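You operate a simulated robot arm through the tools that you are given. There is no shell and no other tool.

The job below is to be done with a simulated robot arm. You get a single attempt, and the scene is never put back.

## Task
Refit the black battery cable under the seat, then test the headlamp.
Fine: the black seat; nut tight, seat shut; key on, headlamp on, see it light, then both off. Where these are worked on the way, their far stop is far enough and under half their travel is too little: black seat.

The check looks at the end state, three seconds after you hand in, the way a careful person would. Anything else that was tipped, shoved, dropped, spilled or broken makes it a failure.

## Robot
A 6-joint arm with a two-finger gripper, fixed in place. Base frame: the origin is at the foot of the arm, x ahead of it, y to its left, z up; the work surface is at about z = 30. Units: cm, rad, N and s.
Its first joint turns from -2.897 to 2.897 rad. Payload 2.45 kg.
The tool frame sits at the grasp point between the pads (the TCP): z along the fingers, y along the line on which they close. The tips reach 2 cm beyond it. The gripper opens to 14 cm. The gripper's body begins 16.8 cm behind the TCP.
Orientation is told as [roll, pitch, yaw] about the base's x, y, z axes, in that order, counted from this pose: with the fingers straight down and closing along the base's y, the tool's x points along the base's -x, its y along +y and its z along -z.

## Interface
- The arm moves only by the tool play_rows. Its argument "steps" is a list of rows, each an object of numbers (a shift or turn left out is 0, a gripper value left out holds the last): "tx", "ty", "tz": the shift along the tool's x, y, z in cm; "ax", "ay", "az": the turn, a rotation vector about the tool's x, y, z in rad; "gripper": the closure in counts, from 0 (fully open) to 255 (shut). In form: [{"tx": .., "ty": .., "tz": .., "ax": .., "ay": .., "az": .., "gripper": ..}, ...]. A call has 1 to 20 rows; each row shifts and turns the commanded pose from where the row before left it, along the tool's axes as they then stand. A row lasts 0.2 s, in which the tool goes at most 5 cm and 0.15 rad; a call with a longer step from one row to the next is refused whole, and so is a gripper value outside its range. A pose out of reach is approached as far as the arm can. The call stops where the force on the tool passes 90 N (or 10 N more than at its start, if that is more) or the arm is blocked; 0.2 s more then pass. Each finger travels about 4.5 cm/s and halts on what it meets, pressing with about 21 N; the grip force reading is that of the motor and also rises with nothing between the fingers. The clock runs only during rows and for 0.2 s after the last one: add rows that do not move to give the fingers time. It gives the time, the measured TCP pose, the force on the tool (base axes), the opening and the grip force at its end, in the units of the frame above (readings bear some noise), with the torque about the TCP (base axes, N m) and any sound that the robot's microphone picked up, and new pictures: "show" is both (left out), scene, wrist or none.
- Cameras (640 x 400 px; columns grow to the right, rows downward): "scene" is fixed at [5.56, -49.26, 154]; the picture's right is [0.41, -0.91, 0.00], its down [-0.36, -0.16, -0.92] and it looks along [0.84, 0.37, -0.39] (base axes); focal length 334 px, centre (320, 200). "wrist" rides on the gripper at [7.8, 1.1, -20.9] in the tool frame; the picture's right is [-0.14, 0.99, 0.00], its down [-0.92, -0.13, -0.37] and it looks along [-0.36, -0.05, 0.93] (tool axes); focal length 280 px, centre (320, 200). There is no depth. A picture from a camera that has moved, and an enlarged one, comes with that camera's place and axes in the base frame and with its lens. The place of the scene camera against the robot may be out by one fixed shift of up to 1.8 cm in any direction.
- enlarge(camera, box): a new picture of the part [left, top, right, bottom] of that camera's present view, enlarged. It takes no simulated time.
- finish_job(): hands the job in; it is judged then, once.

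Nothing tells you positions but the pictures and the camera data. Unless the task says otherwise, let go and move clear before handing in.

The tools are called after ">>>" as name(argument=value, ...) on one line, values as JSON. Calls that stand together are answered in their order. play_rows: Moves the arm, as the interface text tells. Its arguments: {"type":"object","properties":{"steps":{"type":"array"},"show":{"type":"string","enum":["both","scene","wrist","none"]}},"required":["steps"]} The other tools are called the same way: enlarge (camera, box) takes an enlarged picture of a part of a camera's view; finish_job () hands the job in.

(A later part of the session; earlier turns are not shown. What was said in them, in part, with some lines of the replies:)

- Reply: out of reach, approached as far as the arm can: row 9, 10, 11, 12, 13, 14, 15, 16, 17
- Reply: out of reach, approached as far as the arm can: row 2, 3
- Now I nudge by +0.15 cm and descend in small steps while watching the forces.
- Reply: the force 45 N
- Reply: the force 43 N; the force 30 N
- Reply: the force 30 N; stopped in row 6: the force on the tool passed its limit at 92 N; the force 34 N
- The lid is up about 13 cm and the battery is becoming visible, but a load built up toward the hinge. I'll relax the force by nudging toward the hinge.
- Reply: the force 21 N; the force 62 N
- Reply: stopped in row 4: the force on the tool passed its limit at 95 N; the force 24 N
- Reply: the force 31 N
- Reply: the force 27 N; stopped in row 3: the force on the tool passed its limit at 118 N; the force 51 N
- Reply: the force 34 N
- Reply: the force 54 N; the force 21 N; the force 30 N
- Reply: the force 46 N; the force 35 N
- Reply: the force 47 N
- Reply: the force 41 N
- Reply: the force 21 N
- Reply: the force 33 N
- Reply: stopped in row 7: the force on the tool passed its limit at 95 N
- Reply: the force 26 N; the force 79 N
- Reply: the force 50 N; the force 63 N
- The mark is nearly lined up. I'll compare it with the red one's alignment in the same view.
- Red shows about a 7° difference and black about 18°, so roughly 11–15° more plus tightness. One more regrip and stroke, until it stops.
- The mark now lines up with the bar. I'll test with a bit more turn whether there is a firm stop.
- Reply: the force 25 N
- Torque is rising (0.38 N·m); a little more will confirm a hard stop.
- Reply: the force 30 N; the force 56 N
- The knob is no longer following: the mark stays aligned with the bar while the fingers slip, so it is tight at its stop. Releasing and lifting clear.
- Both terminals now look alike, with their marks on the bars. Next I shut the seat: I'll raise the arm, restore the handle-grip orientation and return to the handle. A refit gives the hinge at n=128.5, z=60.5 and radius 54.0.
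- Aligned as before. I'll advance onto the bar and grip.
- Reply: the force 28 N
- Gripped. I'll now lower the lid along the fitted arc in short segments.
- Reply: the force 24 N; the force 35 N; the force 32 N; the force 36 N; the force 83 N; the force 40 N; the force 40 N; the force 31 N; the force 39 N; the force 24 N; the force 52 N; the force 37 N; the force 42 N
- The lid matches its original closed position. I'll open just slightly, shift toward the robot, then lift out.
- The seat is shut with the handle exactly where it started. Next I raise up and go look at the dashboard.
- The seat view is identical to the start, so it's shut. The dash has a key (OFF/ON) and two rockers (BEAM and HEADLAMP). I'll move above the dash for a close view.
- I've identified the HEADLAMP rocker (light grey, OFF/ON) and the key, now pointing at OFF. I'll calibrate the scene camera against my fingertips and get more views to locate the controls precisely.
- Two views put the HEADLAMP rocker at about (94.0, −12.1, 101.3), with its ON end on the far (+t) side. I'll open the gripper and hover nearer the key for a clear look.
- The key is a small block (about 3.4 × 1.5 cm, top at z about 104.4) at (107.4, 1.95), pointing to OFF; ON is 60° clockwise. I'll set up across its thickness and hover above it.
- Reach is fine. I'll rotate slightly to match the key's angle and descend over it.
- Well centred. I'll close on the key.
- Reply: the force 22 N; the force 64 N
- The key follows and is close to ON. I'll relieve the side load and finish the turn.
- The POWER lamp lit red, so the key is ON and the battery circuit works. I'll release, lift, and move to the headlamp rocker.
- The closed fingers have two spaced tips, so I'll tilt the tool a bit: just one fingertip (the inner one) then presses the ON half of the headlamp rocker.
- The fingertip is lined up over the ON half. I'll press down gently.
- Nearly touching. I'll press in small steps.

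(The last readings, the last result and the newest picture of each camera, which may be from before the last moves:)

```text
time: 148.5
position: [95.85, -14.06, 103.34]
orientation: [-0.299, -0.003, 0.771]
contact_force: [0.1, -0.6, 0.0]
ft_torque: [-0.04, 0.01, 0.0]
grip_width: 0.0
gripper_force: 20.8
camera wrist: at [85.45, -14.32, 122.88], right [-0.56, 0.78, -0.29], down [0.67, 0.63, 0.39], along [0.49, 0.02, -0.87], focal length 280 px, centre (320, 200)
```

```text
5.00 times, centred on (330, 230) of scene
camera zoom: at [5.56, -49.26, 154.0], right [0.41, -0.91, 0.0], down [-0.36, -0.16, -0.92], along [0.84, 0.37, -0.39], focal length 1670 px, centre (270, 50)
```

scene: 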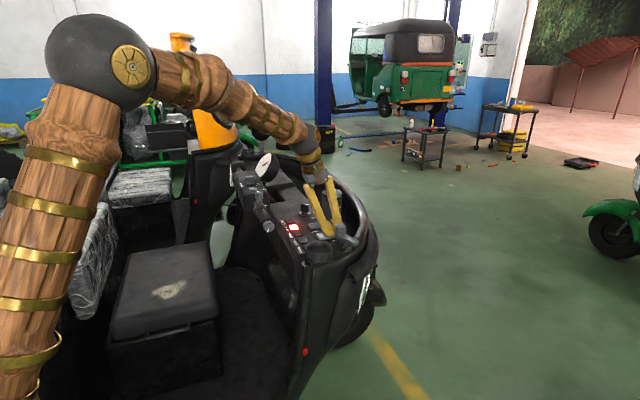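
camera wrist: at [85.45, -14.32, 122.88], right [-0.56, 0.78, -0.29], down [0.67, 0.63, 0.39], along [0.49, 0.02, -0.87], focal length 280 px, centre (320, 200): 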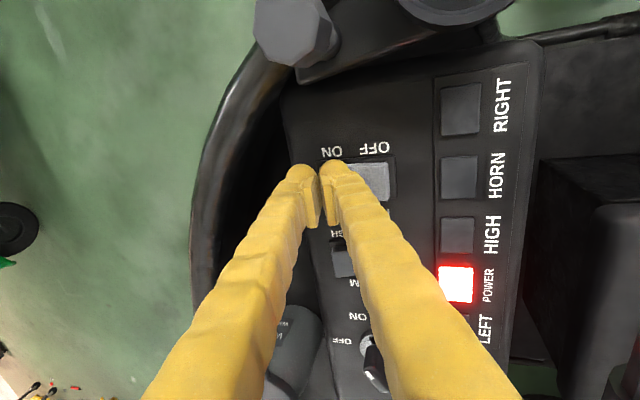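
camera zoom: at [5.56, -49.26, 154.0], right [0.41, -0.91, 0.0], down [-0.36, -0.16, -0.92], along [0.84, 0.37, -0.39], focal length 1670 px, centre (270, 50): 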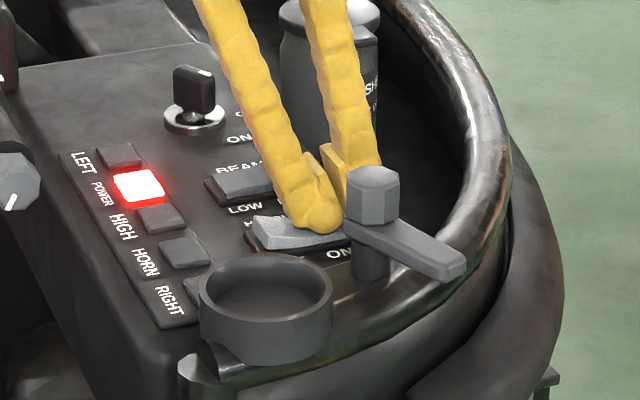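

The rocker has tipped. I'll check the front of the vehicle for light and press slightly more if needed.

>>> enlarge(camera="scene", box=[320, 240, 440, 360])

>>> play_rows(steps=[{"ty": 0.06, "tz": 0.19}, {"ty": 0.06, "tz": 0.19}, {}], show="both")

>>> enlarge(camera="scene", box=[280, 190, 440, 350])

```text
3.33 times, centred on (380, 300) of scene
camera zoom: at [5.56, -49.26, 154.0], right [0.41, -0.91, 0.0], down [-0.36, -0.16, -0.92], along [0.84, 0.37, -0.39], focal length 1113 px, centre (120, -133)
```

zoom: 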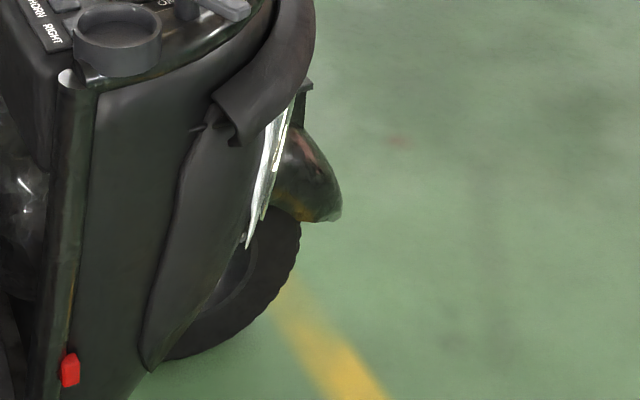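

```text
time: 149.3
position: [95.95, -14.18, 103.23]
orientation: [-0.304, -0.003, 0.771]
contact_force: [-14.0, -1.8, 46.9]
ft_torque: [0.16, 0.63, 0.05]
grip_width: 0.01
gripper_force: 21.0
camera wrist: at [85.39, -14.3, 122.75], right [-0.56, 0.78, -0.29], down [0.67, 0.63, 0.39], along [0.49, 0.02, -0.87], focal length 280 px, centre (320, 200)
```

scene: 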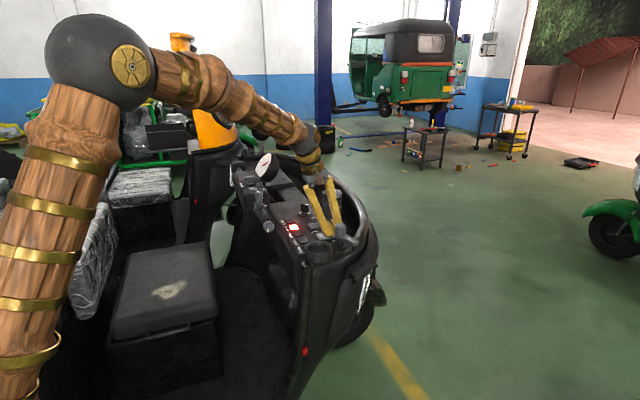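
wrist: 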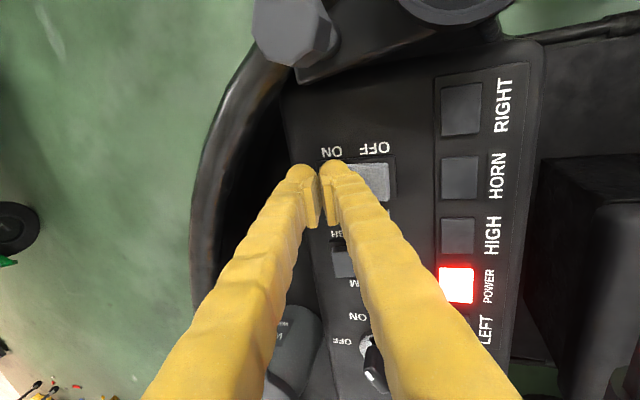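

```text
2.50 times, centred on (360, 270) of scene
camera zoom: at [5.56, -49.26, 154.0], right [0.41, -0.91, 0.0], down [-0.36, -0.16, -0.92], along [0.84, 0.37, -0.39], focal length 835 px, centre (220, 25)
```

zoom: 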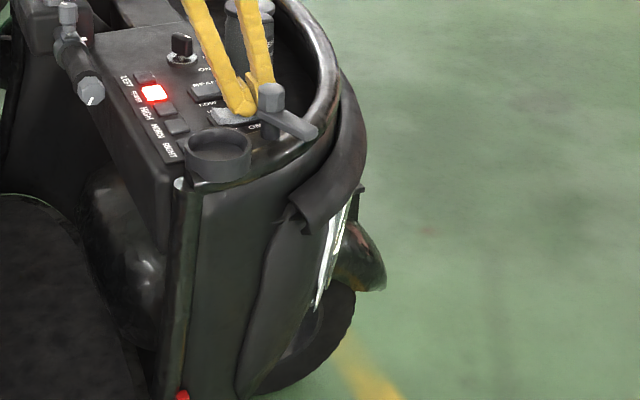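

The rocker is at its ON stop. I'll lift off and look for the light.

>>> play_rows(steps=[{"ty": -0.3, "tz": -0.96}, {"ty": -0.6, "tz": -1.9}, {"ty": -0.9, "tz": -2.9}, {"ty": -0.9, "tz": -2.9}, {}], show="both")

>>> enlarge(camera="scene", box=[280, 190, 440, 350])

>>> enlarge(camera="wrist", box=[220, 60, 520, 280])

```text
time: 150.5
position: [95.88, -14.03, 111.97]
orientation: [-0.298, -0.001, 0.77]
contact_force: [0.1, 0.4, 0.2]
ft_torque: [-0.01, -0.03, -0.03]
grip_width: 0.0
gripper_force: 21.5
camera wrist: at [85.33, -14.33, 131.45], right [-0.56, 0.78, -0.29], down [0.67, 0.63, 0.39], along [0.49, 0.02, -0.87], focal length 280 px, centre (320, 200)
```

scene: 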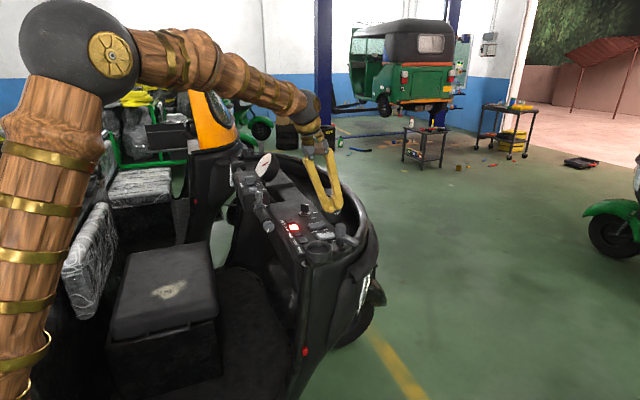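
wrist: 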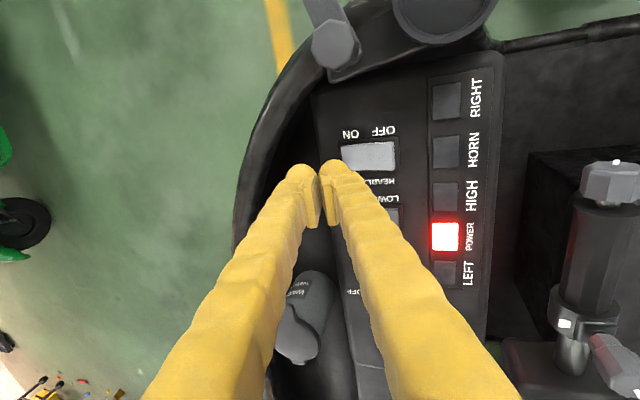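

```text
2.50 times, centred on (360, 270) of scene
camera zoom: at [5.56, -49.26, 154.0], right [0.41, -0.91, 0.0], down [-0.36, -0.16, -0.92], along [0.84, 0.37, -0.39], focal length 835 px, centre (220, 25)
```

zoom: 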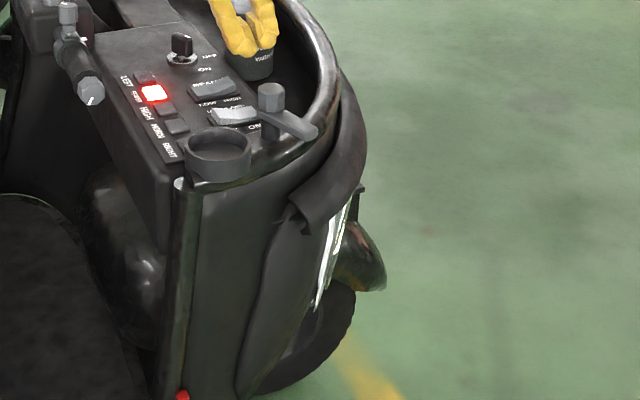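

```text
1.82 times, centred on (370, 170) of wrist
camera zoom: at [85.33, -14.33, 131.45], right [-0.56, 0.78, -0.29], down [0.67, 0.63, 0.39], along [0.49, 0.02, -0.87], focal length 510 px, centre (229, 254)
```

zoom: 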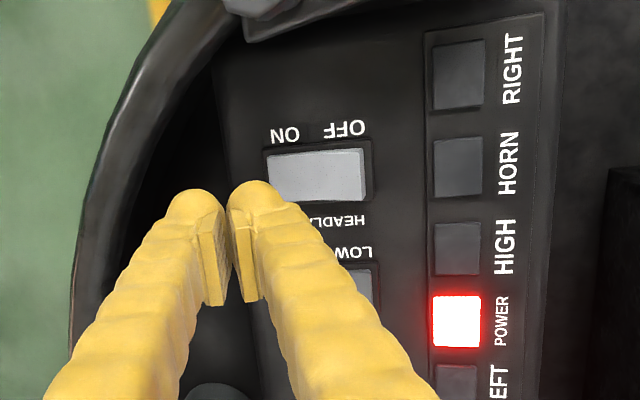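

>>> enlarge(camera="scene", box=[280, 190, 380, 270])

>>> enlarge(camera="wrist", box=[0, 0, 300, 200])

```text
5.00 times, centred on (330, 230) of scene
camera zoom: at [5.56, -49.26, 154.0], right [0.41, -0.91, 0.0], down [-0.36, -0.16, -0.92], along [0.84, 0.37, -0.39], focal length 1670 px, centre (270, 50)
```

zoom: 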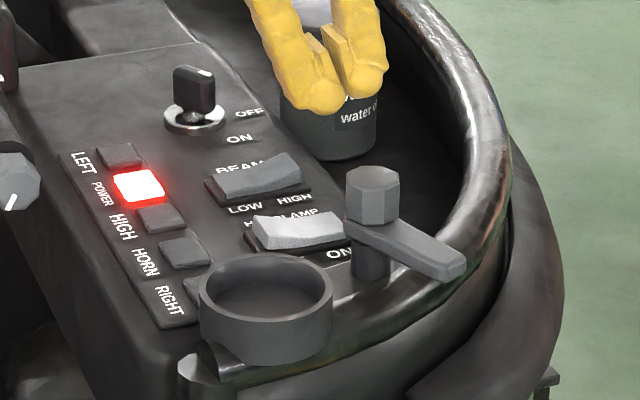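

```text
2.00 times, centred on (150, 100) of wrist
camera zoom: at [85.33, -14.33, 131.45], right [-0.56, 0.78, -0.29], down [0.67, 0.63, 0.39], along [0.49, 0.02, -0.87], focal length 561 px, centre (660, 400)
```

zoom: 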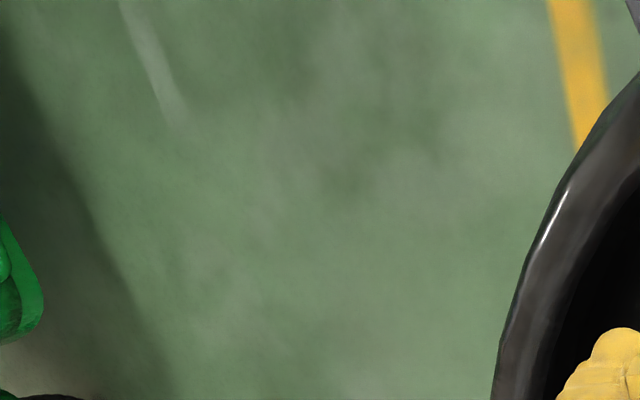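

The rocker stays in ON. To actually see the lamp I'll swing the wrist camera around to look down at the vehicle's front.

>>> play_rows(steps=[{"ax": -0.15, "tz": -4}, {"ax": -0.148, "tz": -4}, {"tz": -4}, {"az": -0.143}, {"az": -0.143}, {"az": -0.143}, {"az": -0.143}, {"az": -0.143}, {"az": -0.143}, {"az": -0.143}, {"az": -0.143}, {"az": -0.143}, {"az": -0.143}, {"az": -0.143}, {}], show="wrist")

```text
time: 153.7
position: [94.74, -12.81, 123.91]
orientation: [0.0, -0.001, 2.343]
contact_force: [0.3, -0.4, -0.6]
ft_torque: [0.01, 0.02, 0.01]
grip_width: 0.0
gripper_force: 20.8
camera wrist: at [99.49, -19.15, 144.56], right [-0.81, -0.59, 0.0], down [-0.55, 0.75, 0.37], along [-0.22, 0.3, -0.93], focal length 280 px, centre (320, 200)
```

wrist: 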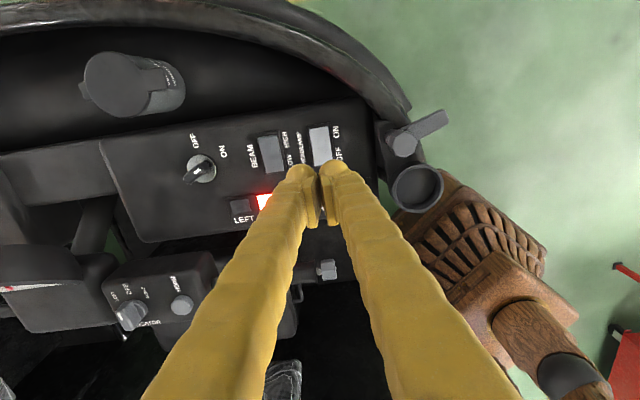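

>>> play_rows(steps=[{"tx": 3.5}, {"tx": 3.5}, {"tx": 3.5}, {"tx": 3.5}, {"tx": 3.5}, {"ay": -0.14}, {"ay": -0.14}, {"ay": -0.14}, {}], show="both")

```text
time: 155.7
position: [98.09, -22.57, 117.53]
orientation: [-0.01, -0.407, 2.343]
contact_force: [-0.7, -0.4, -0.3]
ft_torque: [0.01, -0.01, 0.02]
grip_width: 0.01
gripper_force: 20.9
out of reach, approached as far as the arm can: row 6, 7, 8
camera wrist: at [108.03, -34.55, 133.5], right [-0.8, -0.6, 0.04], down [-0.4, 0.59, 0.7], along [-0.45, 0.55, -0.71], focal length 280 px, centre (320, 200)
```

scene: 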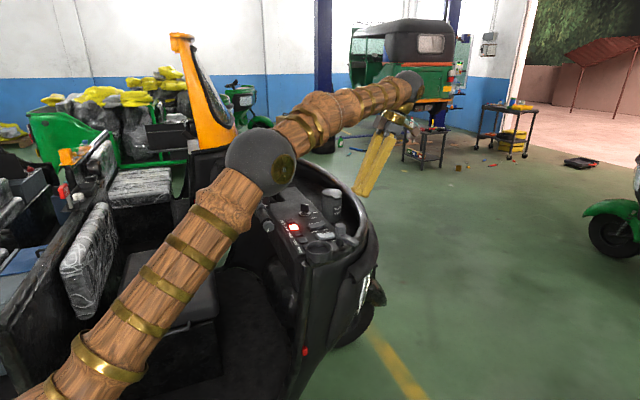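
wrist: 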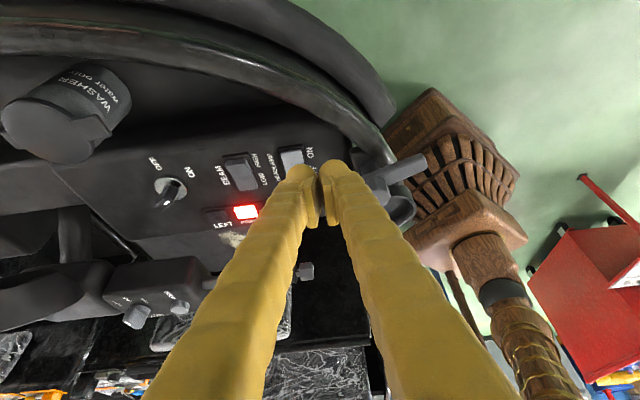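

>>> play_rows(steps=[{"ay": 0.135}, {"ay": 0.135}, {"ay": 0.135}, {"tx": 3.5}, {"tx": 3.5}, {"tx": 3.5}, {"tx": 3}, {}], show="wrist")

```text
time: 157.5
position: [107.71, -32.19, 117.22]
orientation: [-0.002, -0.016, 2.341]
contact_force: [-0.8, 0.2, 0.2]
ft_torque: [0.01, 0.04, 0.0]
grip_width: 0.0
gripper_force: 21.4
camera wrist: at [112.64, -38.82, 137.83], right [-0.81, -0.59, 0.0], down [-0.55, 0.75, 0.38], along [-0.23, 0.31, -0.92], focal length 280 px, centre (320, 200)
```

wrist: 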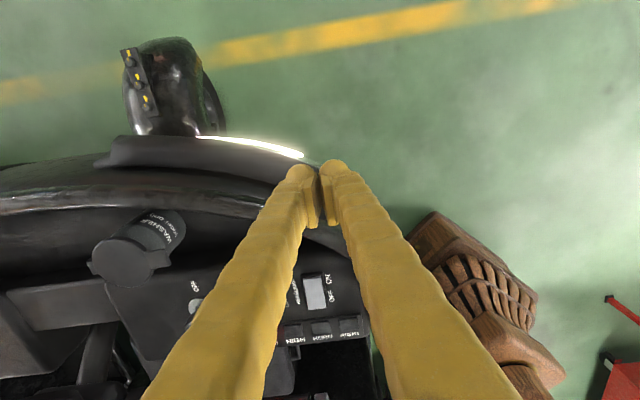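

>>> enlarge(camera="wrist", box=[90, 20, 340, 200])

>>> enlarge(camera="scene", box=[330, 240, 410, 340])

```text
2.22 times, centred on (215, 110) of wrist
camera zoom: at [112.64, -38.82, 137.83], right [-0.81, -0.59, 0.0], down [-0.55, 0.75, 0.38], along [-0.23, 0.31, -0.92], focal length 623 px, centre (553, 400)
```

zoom: 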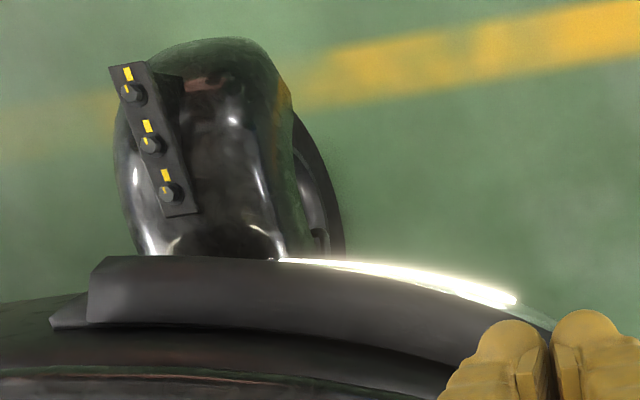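

```text
4.00 times, centred on (370, 290) of scene
camera zoom: at [5.56, -49.26, 154.0], right [0.41, -0.91, 0.0], down [-0.36, -0.16, -0.92], along [0.84, 0.37, -0.39], focal length 1336 px, centre (120, -160)
```

zoom: 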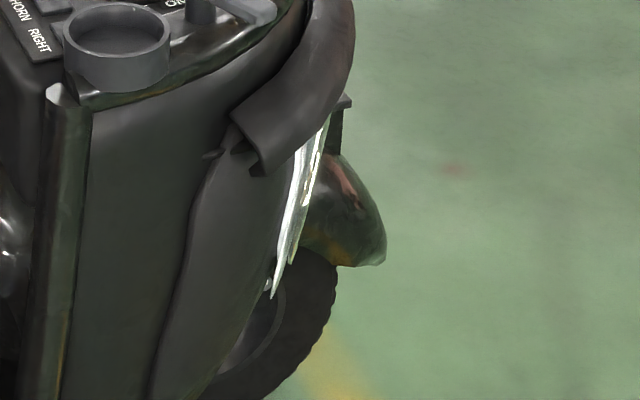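

There's a bright strip on the front, apparently the lamp lens glowing. I'll get a slightly more frontal look to be sure.

>>> play_rows(steps=[{"tx": 3, "ty": 2, "tz": 1}, {"tx": 3, "ty": 2, "tz": 1}, {"ay": -0.1}, {}], show="wrist")

>>> enlarge(camera="wrist", box=[120, 60, 360, 240])

```text
time: 158.5
position: [107.02, -38.52, 114.31]
orientation: [-0.001, -0.064, 2.343]
contact_force: [-1.2, -0.2, -0.3]
ft_torque: [0.03, 0.01, -0.02]
grip_width: 0.0
gripper_force: 21.1
out of reach, approached as far as the arm can: row 2, 3
camera wrist: at [112.72, -45.97, 134.61], right [-0.81, -0.59, 0.01], down [-0.53, 0.73, 0.43], along [-0.26, 0.34, -0.9], focal length 280 px, centre (320, 200)
```

wrist: 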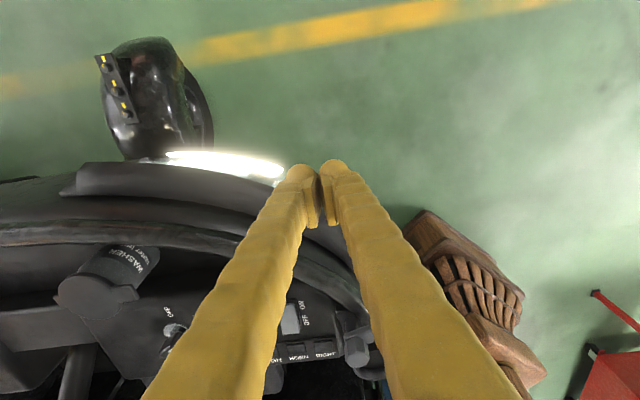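

```text
2.22 times, centred on (240, 150) of wrist
camera zoom: at [112.72, -45.97, 134.61], right [-0.81, -0.59, 0.01], down [-0.53, 0.73, 0.43], along [-0.26, 0.34, -0.9], focal length 623 px, centre (498, 311)
```

zoom: 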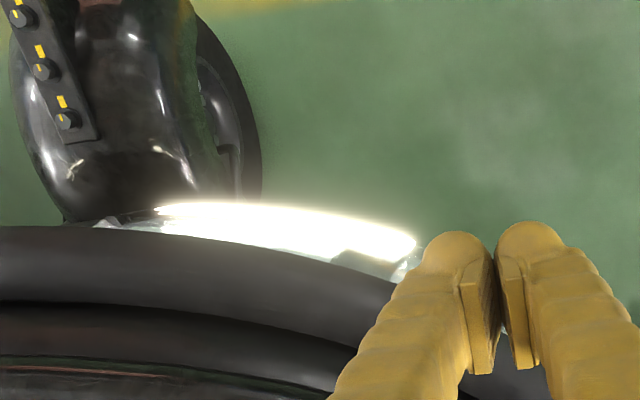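

The headlamp is clearly lit. Now I'll turn it off: go back over the dash, restore the pressing orientation and press the OFF half of the rocker.

>>> play_rows(steps=[{"ay": 0.064, "tz": -3}, {"tz": -3}, {"tz": -3}, {"tx": -3.86, "ty": -1.3}, {"tx": -3.86, "ty": -1.3}, {"tx": -3.86, "ty": -1.3}, {"tx": -3.86, "ty": -1.3}, {"tx": -3.86, "ty": -1.3}, {"tx": -3.86, "ty": -1.3}, {"tx": -3.86, "ty": -1.3}, {}], show="none")

>>> play_rows(steps=[{"az": 0.143}, {"az": 0.143}, {"az": 0.143}, {"az": 0.143}, {"az": 0.143}, {"az": 0.143}, {"az": 0.143}, {"az": 0.143}, {"az": 0.143}, {"az": 0.143}, {"az": 0.143}, {"ax": -0.15}, {"ax": -0.15}, {}], show="wrist")

```text
time: 160.9
position: [92.49, -12.13, 120.45]
orientation: [-0.002, -0.001, 2.34]
contact_force: [0.3, -0.3, -0.2]
ft_torque: [-0.03, 0.04, -0.02]
grip_width: 0.03
gripper_force: 21.4
out of reach, approached as far as the arm can: row 2, 3
```

```text
time: 163.9
position: [92.5, -12.14, 120.31]
orientation: [0.301, -0.002, 0.767]
contact_force: [0.0, 0.0, -0.8]
ft_torque: [0.02, -0.03, 0.06]
grip_width: 0.0
gripper_force: 20.6
camera wrist: at [90.56, -21.3, 140.45], right [-0.56, 0.78, 0.29], down [0.82, 0.47, 0.32], along [0.1, 0.42, -0.9], focal length 280 px, centre (320, 200)
```

wrist: 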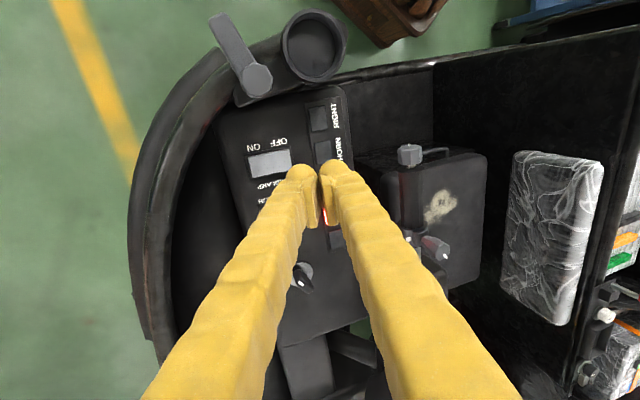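

>>> play_rows(steps=[{"tx": -0.23, "ty": -0.6, "tz": 3.08}, {"tx": -0.23, "ty": -0.6, "tz": 3.08}, {"tx": -0.23, "ty": -0.6, "tz": 3.08}, {"tx": -0.22, "ty": -0.6, "tz": 3.08}, {}], show="wrist")

>>> enlarge(camera="wrist", box=[200, 90, 400, 250])

>>> enlarge(camera="scene", box=[280, 180, 380, 270])

```text
time: 165.1
position: [92.09, -10.35, 107.99]
orientation: [0.3, -0.001, 0.771]
contact_force: [0.2, -0.2, 0.2]
ft_torque: [0.01, -0.02, -0.01]
grip_width: 0.0
gripper_force: 21.4
camera wrist: at [90.16, -19.49, 128.02], right [-0.56, 0.78, 0.29], down [0.82, 0.47, 0.32], along [0.11, 0.42, -0.9], focal length 280 px, centre (320, 200)
```

wrist: 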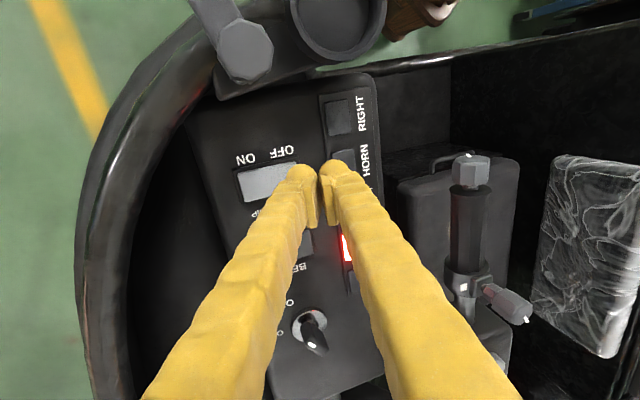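

```text
2.50 times, centred on (300, 170) of wrist
camera zoom: at [90.16, -19.49, 128.02], right [-0.56, 0.78, 0.29], down [0.82, 0.47, 0.32], along [0.11, 0.42, -0.9], focal length 701 px, centre (370, 275)
```

zoom: 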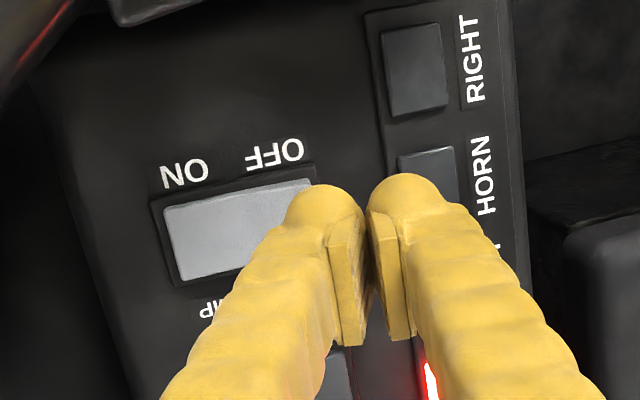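

```text
4.44 times, centred on (330, 225) of scene
camera zoom: at [5.56, -49.26, 154.0], right [0.41, -0.91, 0.0], down [-0.36, -0.16, -0.92], along [0.84, 0.37, -0.39], focal length 1484 px, centre (276, 89)
```

zoom: 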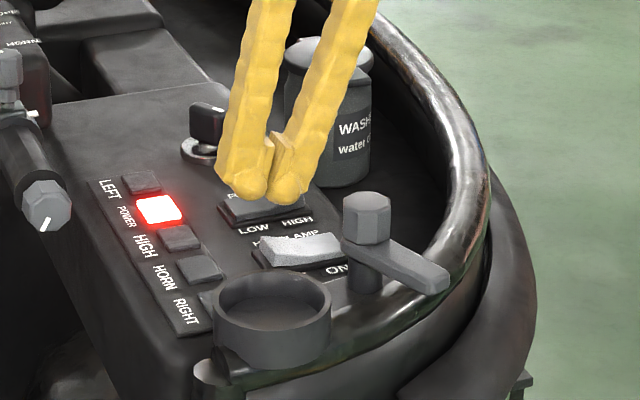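

I'll shift 0.7 cm further onto the rocker's OFF half and descend.

>>> play_rows(steps=[{"ty": -0.69, "tz": -0.21}, {"ty": -0.296, "tz": 0.955}, {"ty": -0.296, "tz": 0.955}, {"ty": -0.237, "tz": 0.764}, {}], show="wrist")

>>> enlarge(camera="scene", box=[280, 180, 380, 270])

>>> enlarge(camera="wrist", box=[200, 90, 400, 250])

```text
time: 166.3
position: [92.74, -11.0, 104.96]
orientation: [0.299, -0.002, 0.771]
contact_force: [0.1, -0.6, -0.5]
ft_torque: [0.01, -0.02, 0.0]
grip_width: 0.01
gripper_force: 20.6
camera wrist: at [90.85, -20.16, 125.15], right [-0.56, 0.78, 0.29], down [0.82, 0.47, 0.32], along [0.11, 0.42, -0.9], focal length 280 px, centre (320, 200)
```

wrist: 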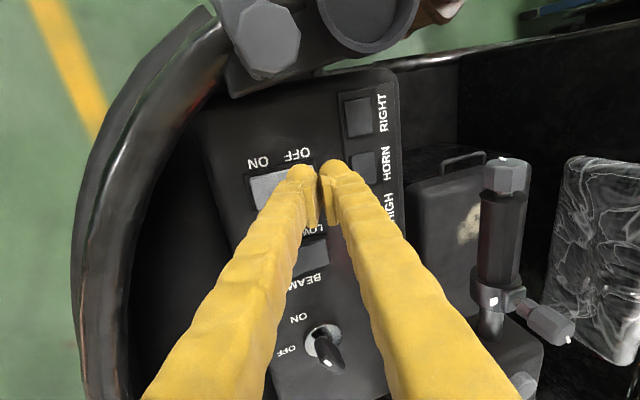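

```text
4.44 times, centred on (330, 225) of scene
camera zoom: at [5.56, -49.26, 154.0], right [0.41, -0.91, 0.0], down [-0.36, -0.16, -0.92], along [0.84, 0.37, -0.39], focal length 1484 px, centre (276, 89)
```

zoom: 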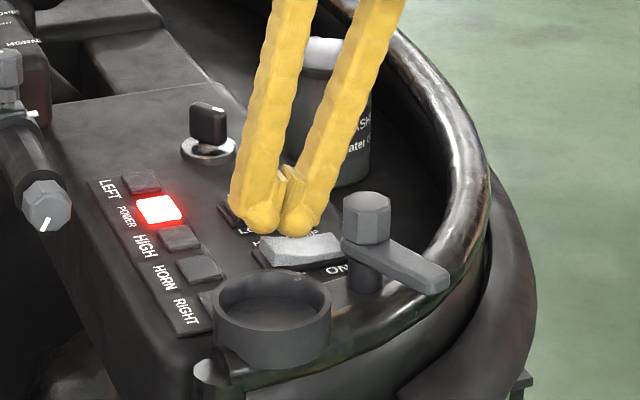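

```text
2.50 times, centred on (300, 170) of wrist
camera zoom: at [90.85, -20.16, 125.15], right [-0.56, 0.78, 0.29], down [0.82, 0.47, 0.32], along [0.11, 0.42, -0.9], focal length 701 px, centre (370, 275)
```

zoom: 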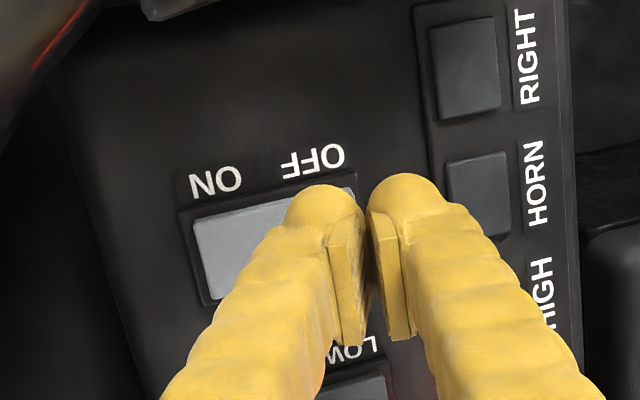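

>>> play_rows(steps=[{"ty": -0.148, "tz": 0.478}, {"ty": -0.118, "tz": 0.382}, {"ty": -0.09, "tz": 0.29}, {}], show="wrist")

>>> enlarge(camera="scene", box=[280, 180, 380, 270])

```text
time: 167.3
position: [92.69, -11.13, 103.76]
orientation: [0.301, -0.001, 0.77]
contact_force: [0.3, 0.0, -0.4]
ft_torque: [0.03, -0.02, 0.0]
grip_width: 0.0
gripper_force: 20.8
camera wrist: at [90.8, -20.21, 123.96], right [-0.56, 0.78, 0.29], down [0.82, 0.47, 0.32], along [0.11, 0.42, -0.9], focal length 280 px, centre (320, 200)
```

wrist: 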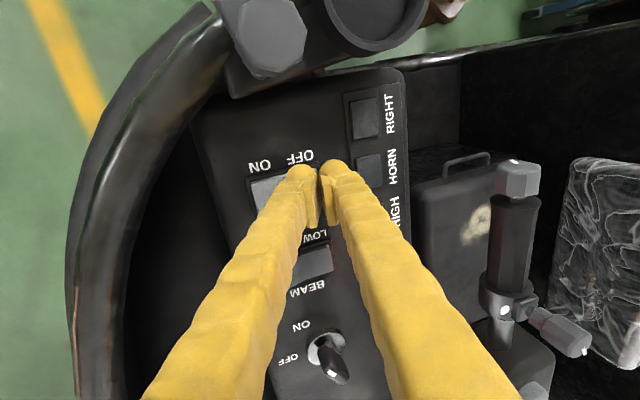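

```text
4.44 times, centred on (330, 225) of scene
camera zoom: at [5.56, -49.26, 154.0], right [0.41, -0.91, 0.0], down [-0.36, -0.16, -0.92], along [0.84, 0.37, -0.39], focal length 1484 px, centre (276, 89)
```

zoom: 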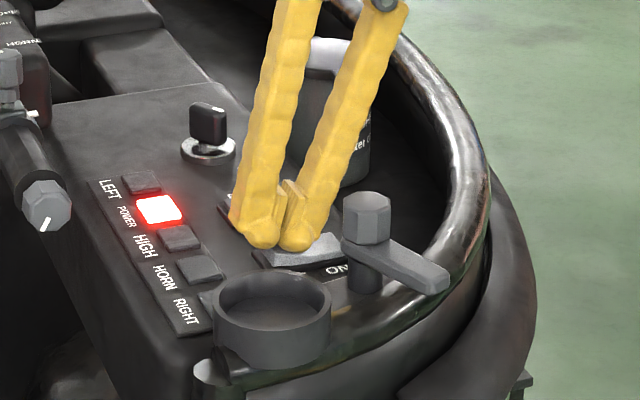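

>>> play_rows(steps=[{"ty": -0.09, "tz": 0.29}, {"ty": -0.09, "tz": 0.29}, {"ty": -0.06, "tz": 0.19}, {}], show="wrist")

>>> enlarge(camera="scene", box=[280, 180, 380, 270])

```text
time: 168.3
position: [92.73, -11.07, 103.2]
orientation: [0.298, -0.002, 0.769]
contact_force: [-11.7, -7.1, 49.1]
ft_torque: [-0.38, 0.02, -0.09]
grip_width: 0.0
gripper_force: 20.9
camera wrist: at [90.74, -20.19, 123.44], right [-0.56, 0.78, 0.29], down [0.82, 0.47, 0.32], along [0.11, 0.42, -0.9], focal length 280 px, centre (320, 200)
```

wrist: 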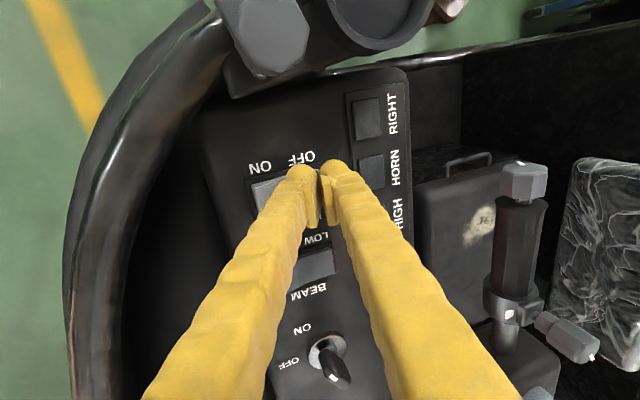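

```text
4.44 times, centred on (330, 225) of scene
camera zoom: at [5.56, -49.26, 154.0], right [0.41, -0.91, 0.0], down [-0.36, -0.16, -0.92], along [0.84, 0.37, -0.39], focal length 1484 px, centre (276, 89)
```

zoom: 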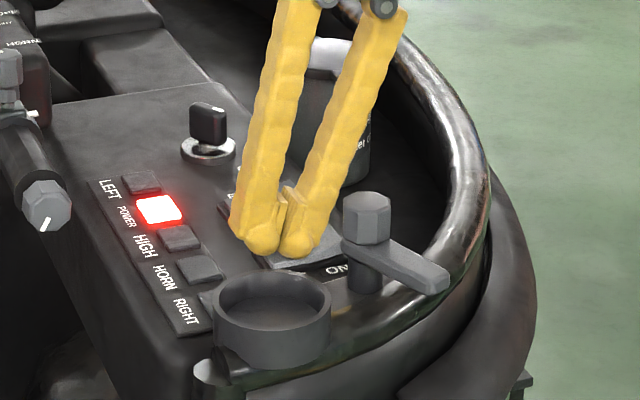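

The stop is reached. I'll lift and check the rocker.

>>> play_rows(steps=[{"ty": 0.3, "tz": -0.96}, {"ty": 0.6, "tz": -1.9}, {"ty": 0.9, "tz": -2.9}, {"ty": 0.9, "tz": -2.9}, {"ax": 0.15, "tz": -2}, {"ax": 0.15, "tz": -2}, {}], show="both")

>>> enlarge(camera="scene", box=[280, 190, 380, 270])

>>> enlarge(camera="scene", box=[330, 240, 410, 340])

```text
time: 169.9
position: [93.4, -11.87, 116.3]
orientation: [0.003, -0.001, 0.769]
contact_force: [0.7, 0.3, -0.4]
ft_torque: [-0.05, 0.0, 0.03]
grip_width: 0.0
gripper_force: 20.7
camera wrist: at [87.16, -16.49, 137.06], right [-0.59, 0.81, 0.0], down [0.75, 0.55, 0.37], along [0.3, 0.22, -0.93], focal length 280 px, centre (320, 200)
```

scene: 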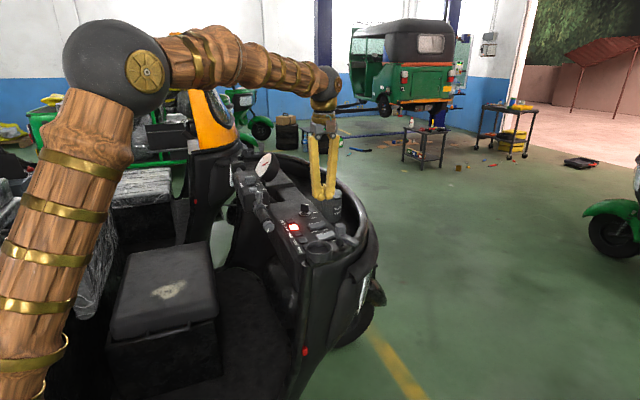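
wrist: 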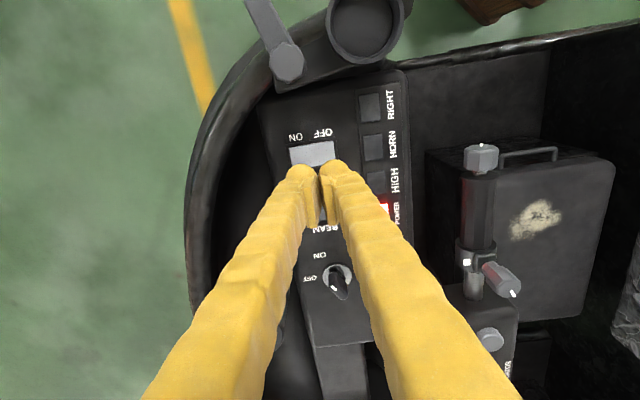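

```text
5.00 times, centred on (330, 230) of scene
camera zoom: at [5.56, -49.26, 154.0], right [0.41, -0.91, 0.0], down [-0.36, -0.16, -0.92], along [0.84, 0.37, -0.39], focal length 1670 px, centre (270, 50)
```

zoom: 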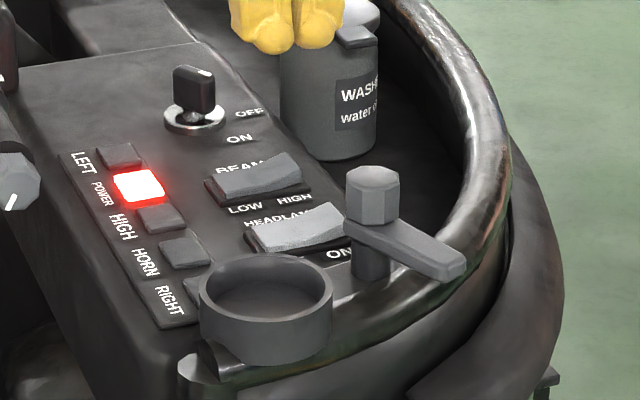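

```text
4.00 times, centred on (370, 290) of scene
camera zoom: at [5.56, -49.26, 154.0], right [0.41, -0.91, 0.0], down [-0.36, -0.16, -0.92], along [0.84, 0.37, -0.39], focal length 1336 px, centre (120, -160)
```

zoom: 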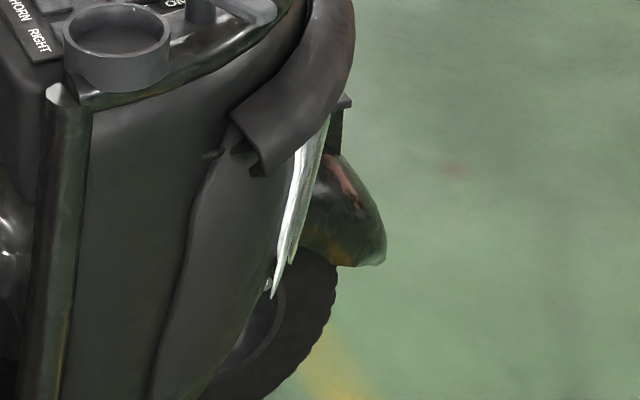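

The rocker is back in OFF. Last control is the key: return above it with the matching orientation.

>>> play_rows(steps=[{"tx": -4, "gripper": 190}, {"tx": -4}, {"tx": -4}, {"tx": -4}, {"tx": -4}, {}], show="none")

>>> play_rows(steps=[{"az": 0.1466}, {"az": 0.1466}, {"az": 0.1466}, {"az": 0.1466}, {"az": 0.1466}, {"az": 0.1466}, {"az": 0.1466}, {"az": 0.1466}, {"az": 0.1466}, {"az": 0.1466}, {"az": 0.1466}, {"az": 0.1466}, {"az": 0.1466}, {"az": 0.1466}, {"az": 0.1466}, {"az": 0.1466}, {"az": 0.1466}, {}], show="wrist")

>>> enlarge(camera="wrist", box=[240, 100, 400, 230])

```text
time: 171.3
position: [107.67, 2.53, 116.08]
orientation: [0.0, -0.002, 0.767]
contact_force: [-0.2, 0.1, 0.2]
ft_torque: [-0.01, 0.03, 0.01]
grip_width: 3.56
gripper_force: 0.0
```

```text
time: 175.1
position: [107.79, 2.25, 115.92]
orientation: [0.0, 0.001, -1.725]
contact_force: [-0.1, -1.0, 0.0]
ft_torque: [0.0, 0.0, 0.0]
grip_width: 3.56
gripper_force: 0.0
camera wrist: at [110.05, 9.78, 136.71], right [0.96, -0.29, 0.0], down [-0.27, -0.89, 0.37], along [-0.11, -0.35, -0.93], focal length 280 px, centre (320, 200)
```

wrist: 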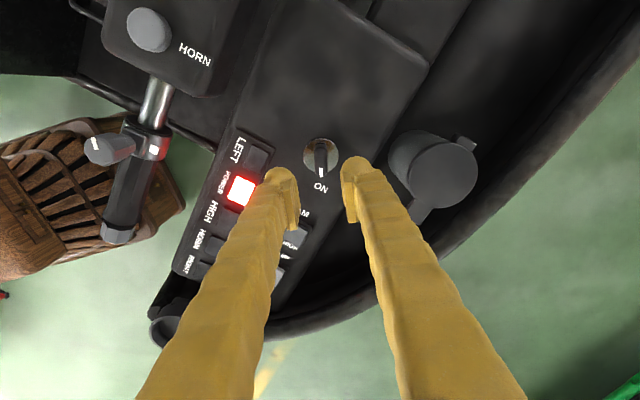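

```text
3.08 times, centred on (320, 165) of wrist
camera zoom: at [110.05, 9.78, 136.71], right [0.96, -0.29, 0.0], down [-0.27, -0.89, 0.37], along [-0.11, -0.35, -0.93], focal length 863 px, centre (320, 308)
```

zoom: 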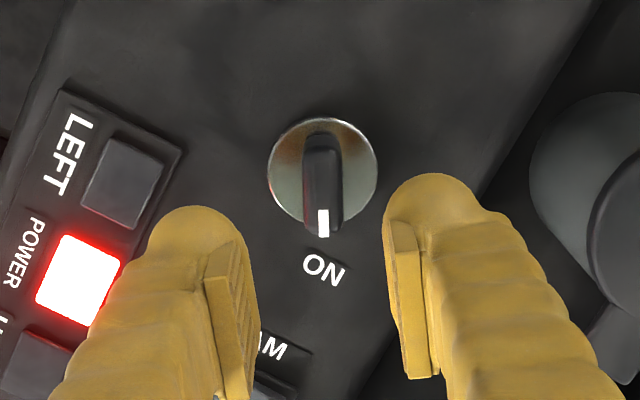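

Aligned. I'll descend and grip.

>>> play_rows(steps=[{"tx": -0.1, "tz": 3}, {"tz": 3}, {"tz": 2.5}, {"tz": 2}, {"tz": 1.0}, {"tz": 0.75}, {}], show="wrist")

>>> enlarge(camera="wrist", box=[240, 120, 400, 250])

```text
time: 176.7
position: [107.74, 1.96, 103.81]
orientation: [-0.002, 0.001, -1.723]
contact_force: [0.5, -0.1, -0.1]
ft_torque: [-0.02, 0.0, 0.02]
grip_width: 3.59
gripper_force: 0.0
camera wrist: at [110.09, 9.47, 124.52], right [0.96, -0.29, 0.0], down [-0.27, -0.89, 0.37], along [-0.11, -0.35, -0.93], focal length 280 px, centre (320, 200)
```

wrist: 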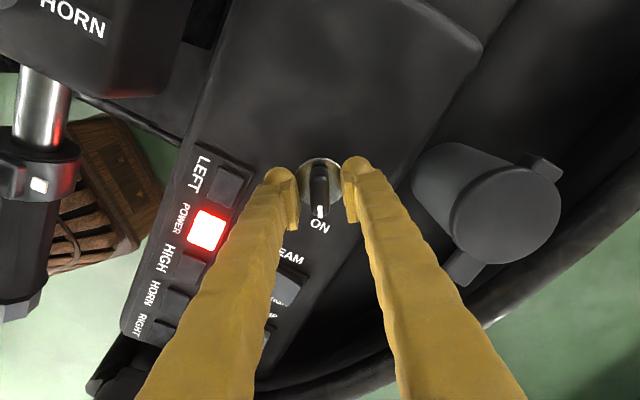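

```text
3.08 times, centred on (320, 185) of wrist
camera zoom: at [110.09, 9.47, 124.52], right [0.96, -0.29, 0.0], down [-0.27, -0.89, 0.37], along [-0.11, -0.35, -0.93], focal length 863 px, centre (320, 246)
```

zoom: 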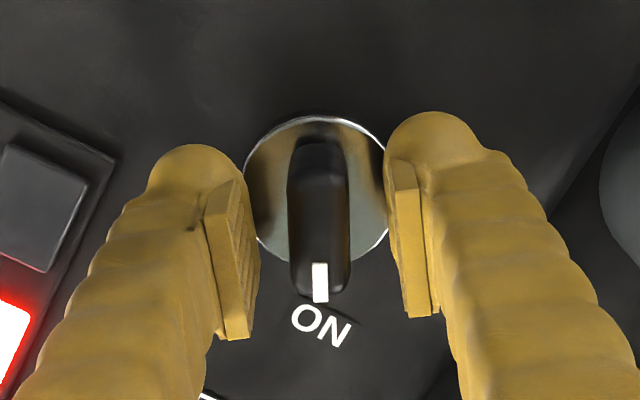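

Now I close and turn the key counter-clockwise back to OFF.

>>> play_rows(steps=[{"gripper": 255}, {}, {}, {}, {"az": -0.1}, {"az": -0.1}, {"az": -0.1}, {"az": -0.1}, {}], show="none")

```text
time: 178.7
position: [107.74, 1.94, 103.89]
orientation: [0.001, 0.0, -1.323]
contact_force: [-16.1, -30.4, 0.4]
ft_torque: [-0.47, 0.08, -0.02]
grip_width: 1.5
gripper_force: 41.2
```

>>> play_rows(steps=[{"tx": -0.15, "ty": -0.15}, {"az": -0.1}, {"az": -0.1}, {"az": -0.1}, {"az": -0.1}, {}], show="none")

```text
time: 180.1
position: [107.75, 1.99, 103.69]
orientation: [0.002, 0.001, -0.923]
contact_force: [18.6, -28.6, 2.4]
ft_torque: [-0.37, -0.25, 0.05]
grip_width: 1.5
gripper_force: 41.6
```

>>> play_rows(steps=[{"tx": -0.18}, {"az": -0.1}, {"az": -0.1}, {}], show="wrist")

>>> enlarge(camera="wrist", box=[220, 100, 420, 260])

```text
time: 181.1
position: [107.73, 1.82, 103.77]
orientation: [0.004, 0.002, -0.722]
contact_force: [-17.7, 8.6, 17.9]
ft_torque: [0.26, 0.35, -1.09]
grip_width: 1.62
gripper_force: 41.6
camera wrist: at [102.68, 7.89, 124.51], right [0.76, 0.65, 0.0], down [0.61, -0.71, 0.37], along [0.24, -0.28, -0.93], focal length 280 px, centre (320, 200)
```

wrist: 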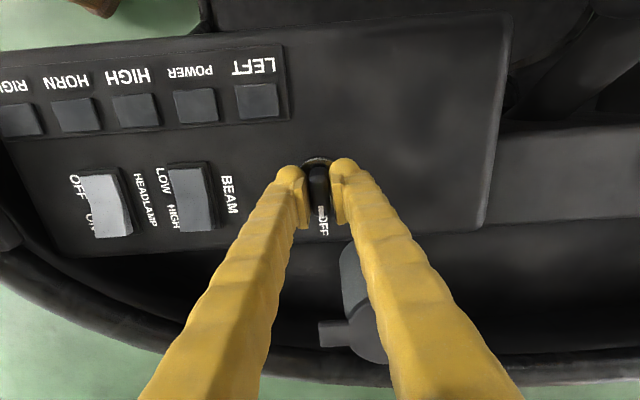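

```text
2.50 times, centred on (320, 180) of wrist
camera zoom: at [102.68, 7.89, 124.51], right [0.76, 0.65, 0.0], down [0.61, -0.71, 0.37], along [0.24, -0.28, -0.93], focal length 701 px, centre (320, 250)
```

zoom: 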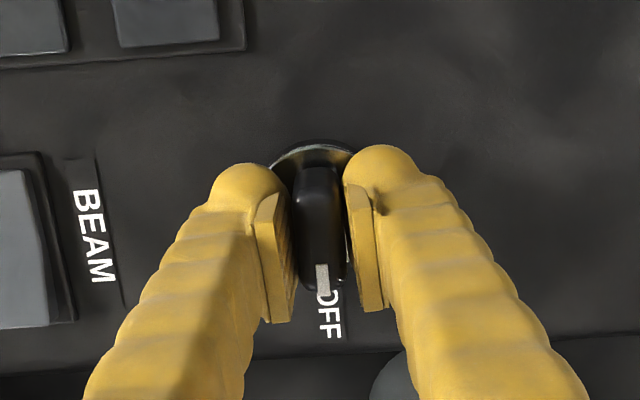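

POWER is out and the key is at its OFF stop. I'll release and rise clear.

>>> play_rows(steps=[{"gripper": 190}, {}, {}, {"tz": -2}, {"tz": -3}, {"tz": -4}, {"tz": -4}, {"tz": -4}, {}], show="both")

>>> enlarge(camera="wrist", box=[40, 40, 420, 260])

>>> enlarge(camera="scene", box=[270, 180, 400, 330])

```text
time: 183.1
position: [107.55, 1.89, 120.58]
orientation: [0.0, 0.0, -0.724]
contact_force: [-0.1, -0.1, 0.1]
ft_torque: [-0.01, 0.02, -0.01]
grip_width: 3.57
gripper_force: 0.1
camera wrist: at [102.47, 7.74, 141.39], right [0.76, 0.65, 0.0], down [0.61, -0.71, 0.37], along [0.24, -0.28, -0.93], focal length 280 px, centre (320, 200)
```

scene: 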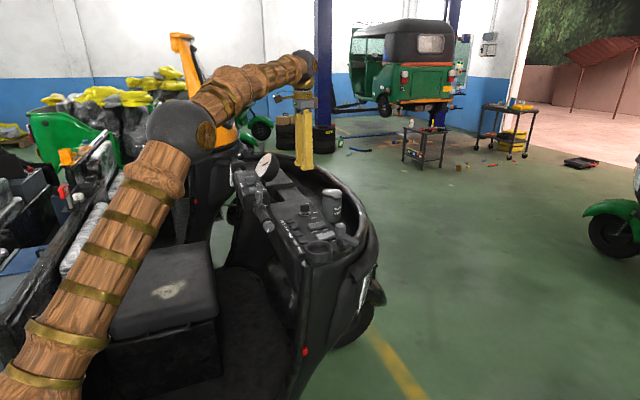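
wrist: 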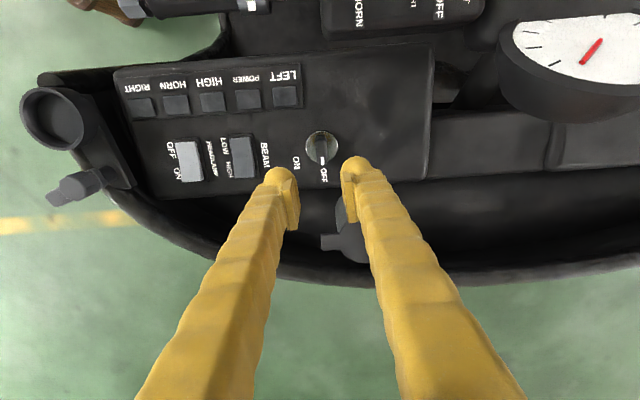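

```text
1.68 times, centred on (230, 150) of wrist
camera zoom: at [102.47, 7.74, 141.39], right [0.76, 0.65, 0.0], down [0.61, -0.71, 0.37], along [0.24, -0.28, -0.93], focal length 472 px, centre (472, 284)
```

zoom: 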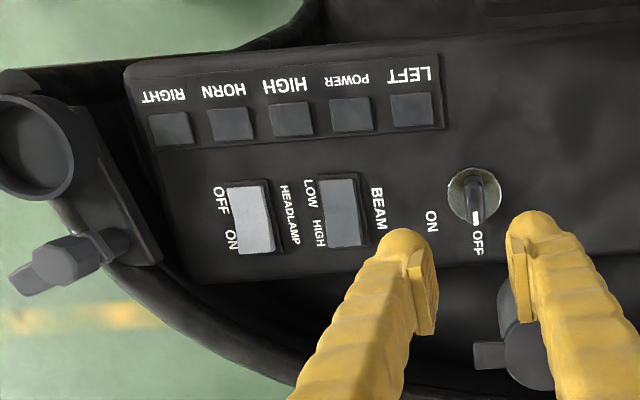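

```text
2.67 times, centred on (335, 255) of scene
camera zoom: at [5.56, -49.26, 154.0], right [0.41, -0.91, 0.0], down [-0.36, -0.16, -0.92], along [0.84, 0.37, -0.39], focal length 890 px, centre (280, 53)
```

zoom: 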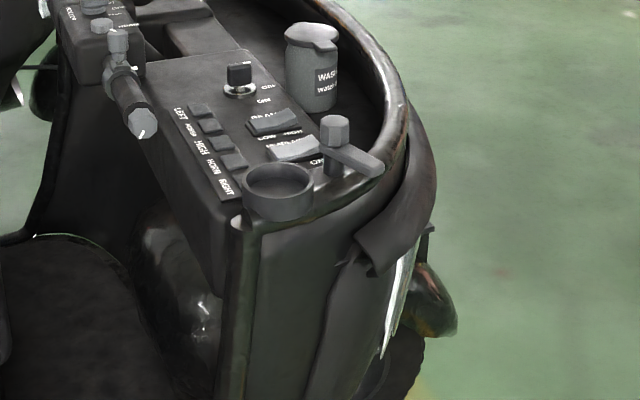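

Key OFF, headlamp OFF, POWER lamp out. I'll retreat to a clear position and do a last check of the seat.

>>> play_rows(steps=[{"tz": -4}, {"tz": -4}, {"tx": 3.86, "ty": -1.25}, {"tx": 3.86, "ty": -1.25}, {"tx": 3.86, "ty": -1.25}, {"tx": 3.86, "ty": -1.25}, {"tx": 3.86, "ty": -1.25}, {"tx": 3.86, "ty": -1.25}, {"tx": 3.86, "ty": -1.25}, {"tx": 3.86, "ty": -1.25}, {}], show="both")

>>> enlarge(camera="scene", box=[90, 300, 230, 400])

>>> enlarge(camera="scene", box=[0, 120, 240, 330])

```text
time: 185.5
position: [77.87, 14.87, 128.72]
orientation: [0.002, 0.0, -0.726]
contact_force: [0.8, 0.8, 0.6]
ft_torque: [-0.04, 0.03, 0.02]
grip_width: 3.58
gripper_force: 0.0
camera wrist: at [72.82, 20.86, 149.52], right [0.76, 0.65, 0.0], down [0.61, -0.71, 0.37], along [0.24, -0.28, -0.93], focal length 280 px, centre (320, 200)
```

scene: 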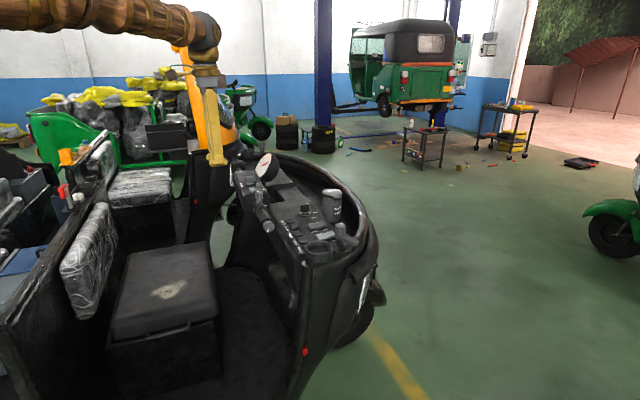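
wrist: 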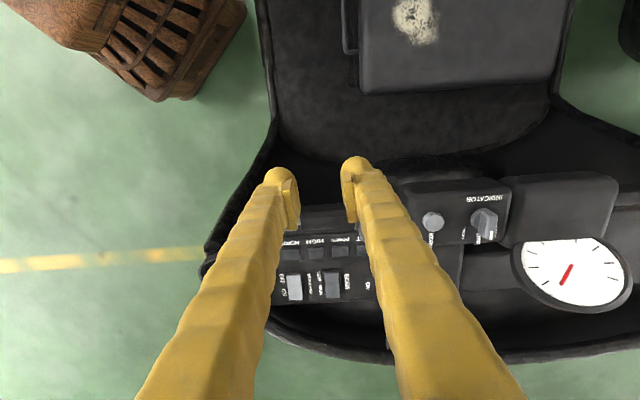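

```text
4.00 times, centred on (160, 350) of scene
camera zoom: at [5.56, -49.26, 154.0], right [0.41, -0.91, 0.0], down [-0.36, -0.16, -0.92], along [0.84, 0.37, -0.39], focal length 1336 px, centre (960, -400)
```

zoom: 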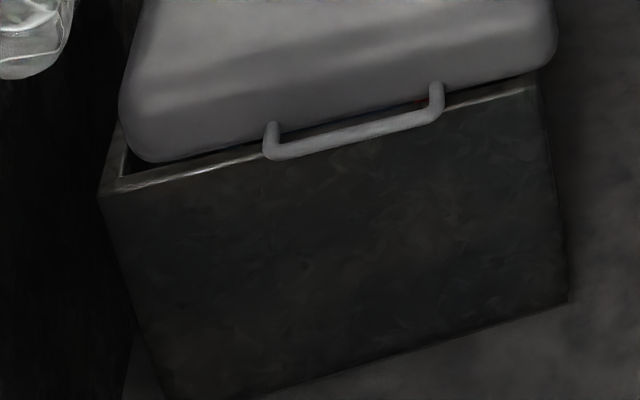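

```text
1.90 times, centred on (120, 225) of scene
camera zoom: at [5.56, -49.26, 154.0], right [0.41, -0.91, 0.0], down [-0.36, -0.16, -0.92], along [0.84, 0.37, -0.39], focal length 636 px, centre (701, 152)
```

zoom: 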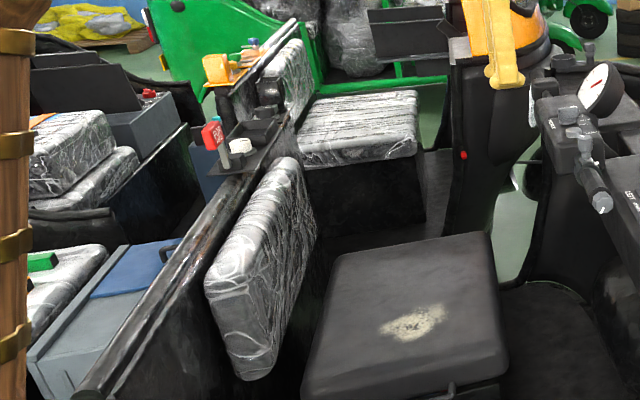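

The black cable is refitted with its nut tight, and the seat is shut exactly as it was. I saw the headlamp light up, and the headlamp and key are now both OFF. Nothing else was disturbed and the arm is clear, so I'm handing in.

>>> finish_job()

```text
The job is handed in.
```

The black battery cable is refitted and the headlamp works. I've handed the job in.

- **Cable:** I opened the seat to its far stop and slid the black cable's fork forward until it stopped against its post. I then turned the knob nut clockwise to its tight stop. Its mark now lines up with the silver bar, like the red one.
- **Seat:** It is shut, and the handle and lid look the same as in the opening pictures.
- **Headlamp:** With the key ON, the red POWER lamp lit. With the headlamp switch ON, I moved the wrist camera over the front and saw the lamp shining.
- **Both off:** The headlamp switch is at OFF, and the key is back at its OFF stop with the POWER lamp out. I checked the headlamp off by the switch and a dimmer front strip; I did not go back for a second head-on look.

The lid briefly went over the arm's force limit three times while opening, the last against its far stop, and the knob once during tightening. The arm stopped itself each time, and I saw no damage or anything out of place in the final pictures. The arm is clear of the vehicle.
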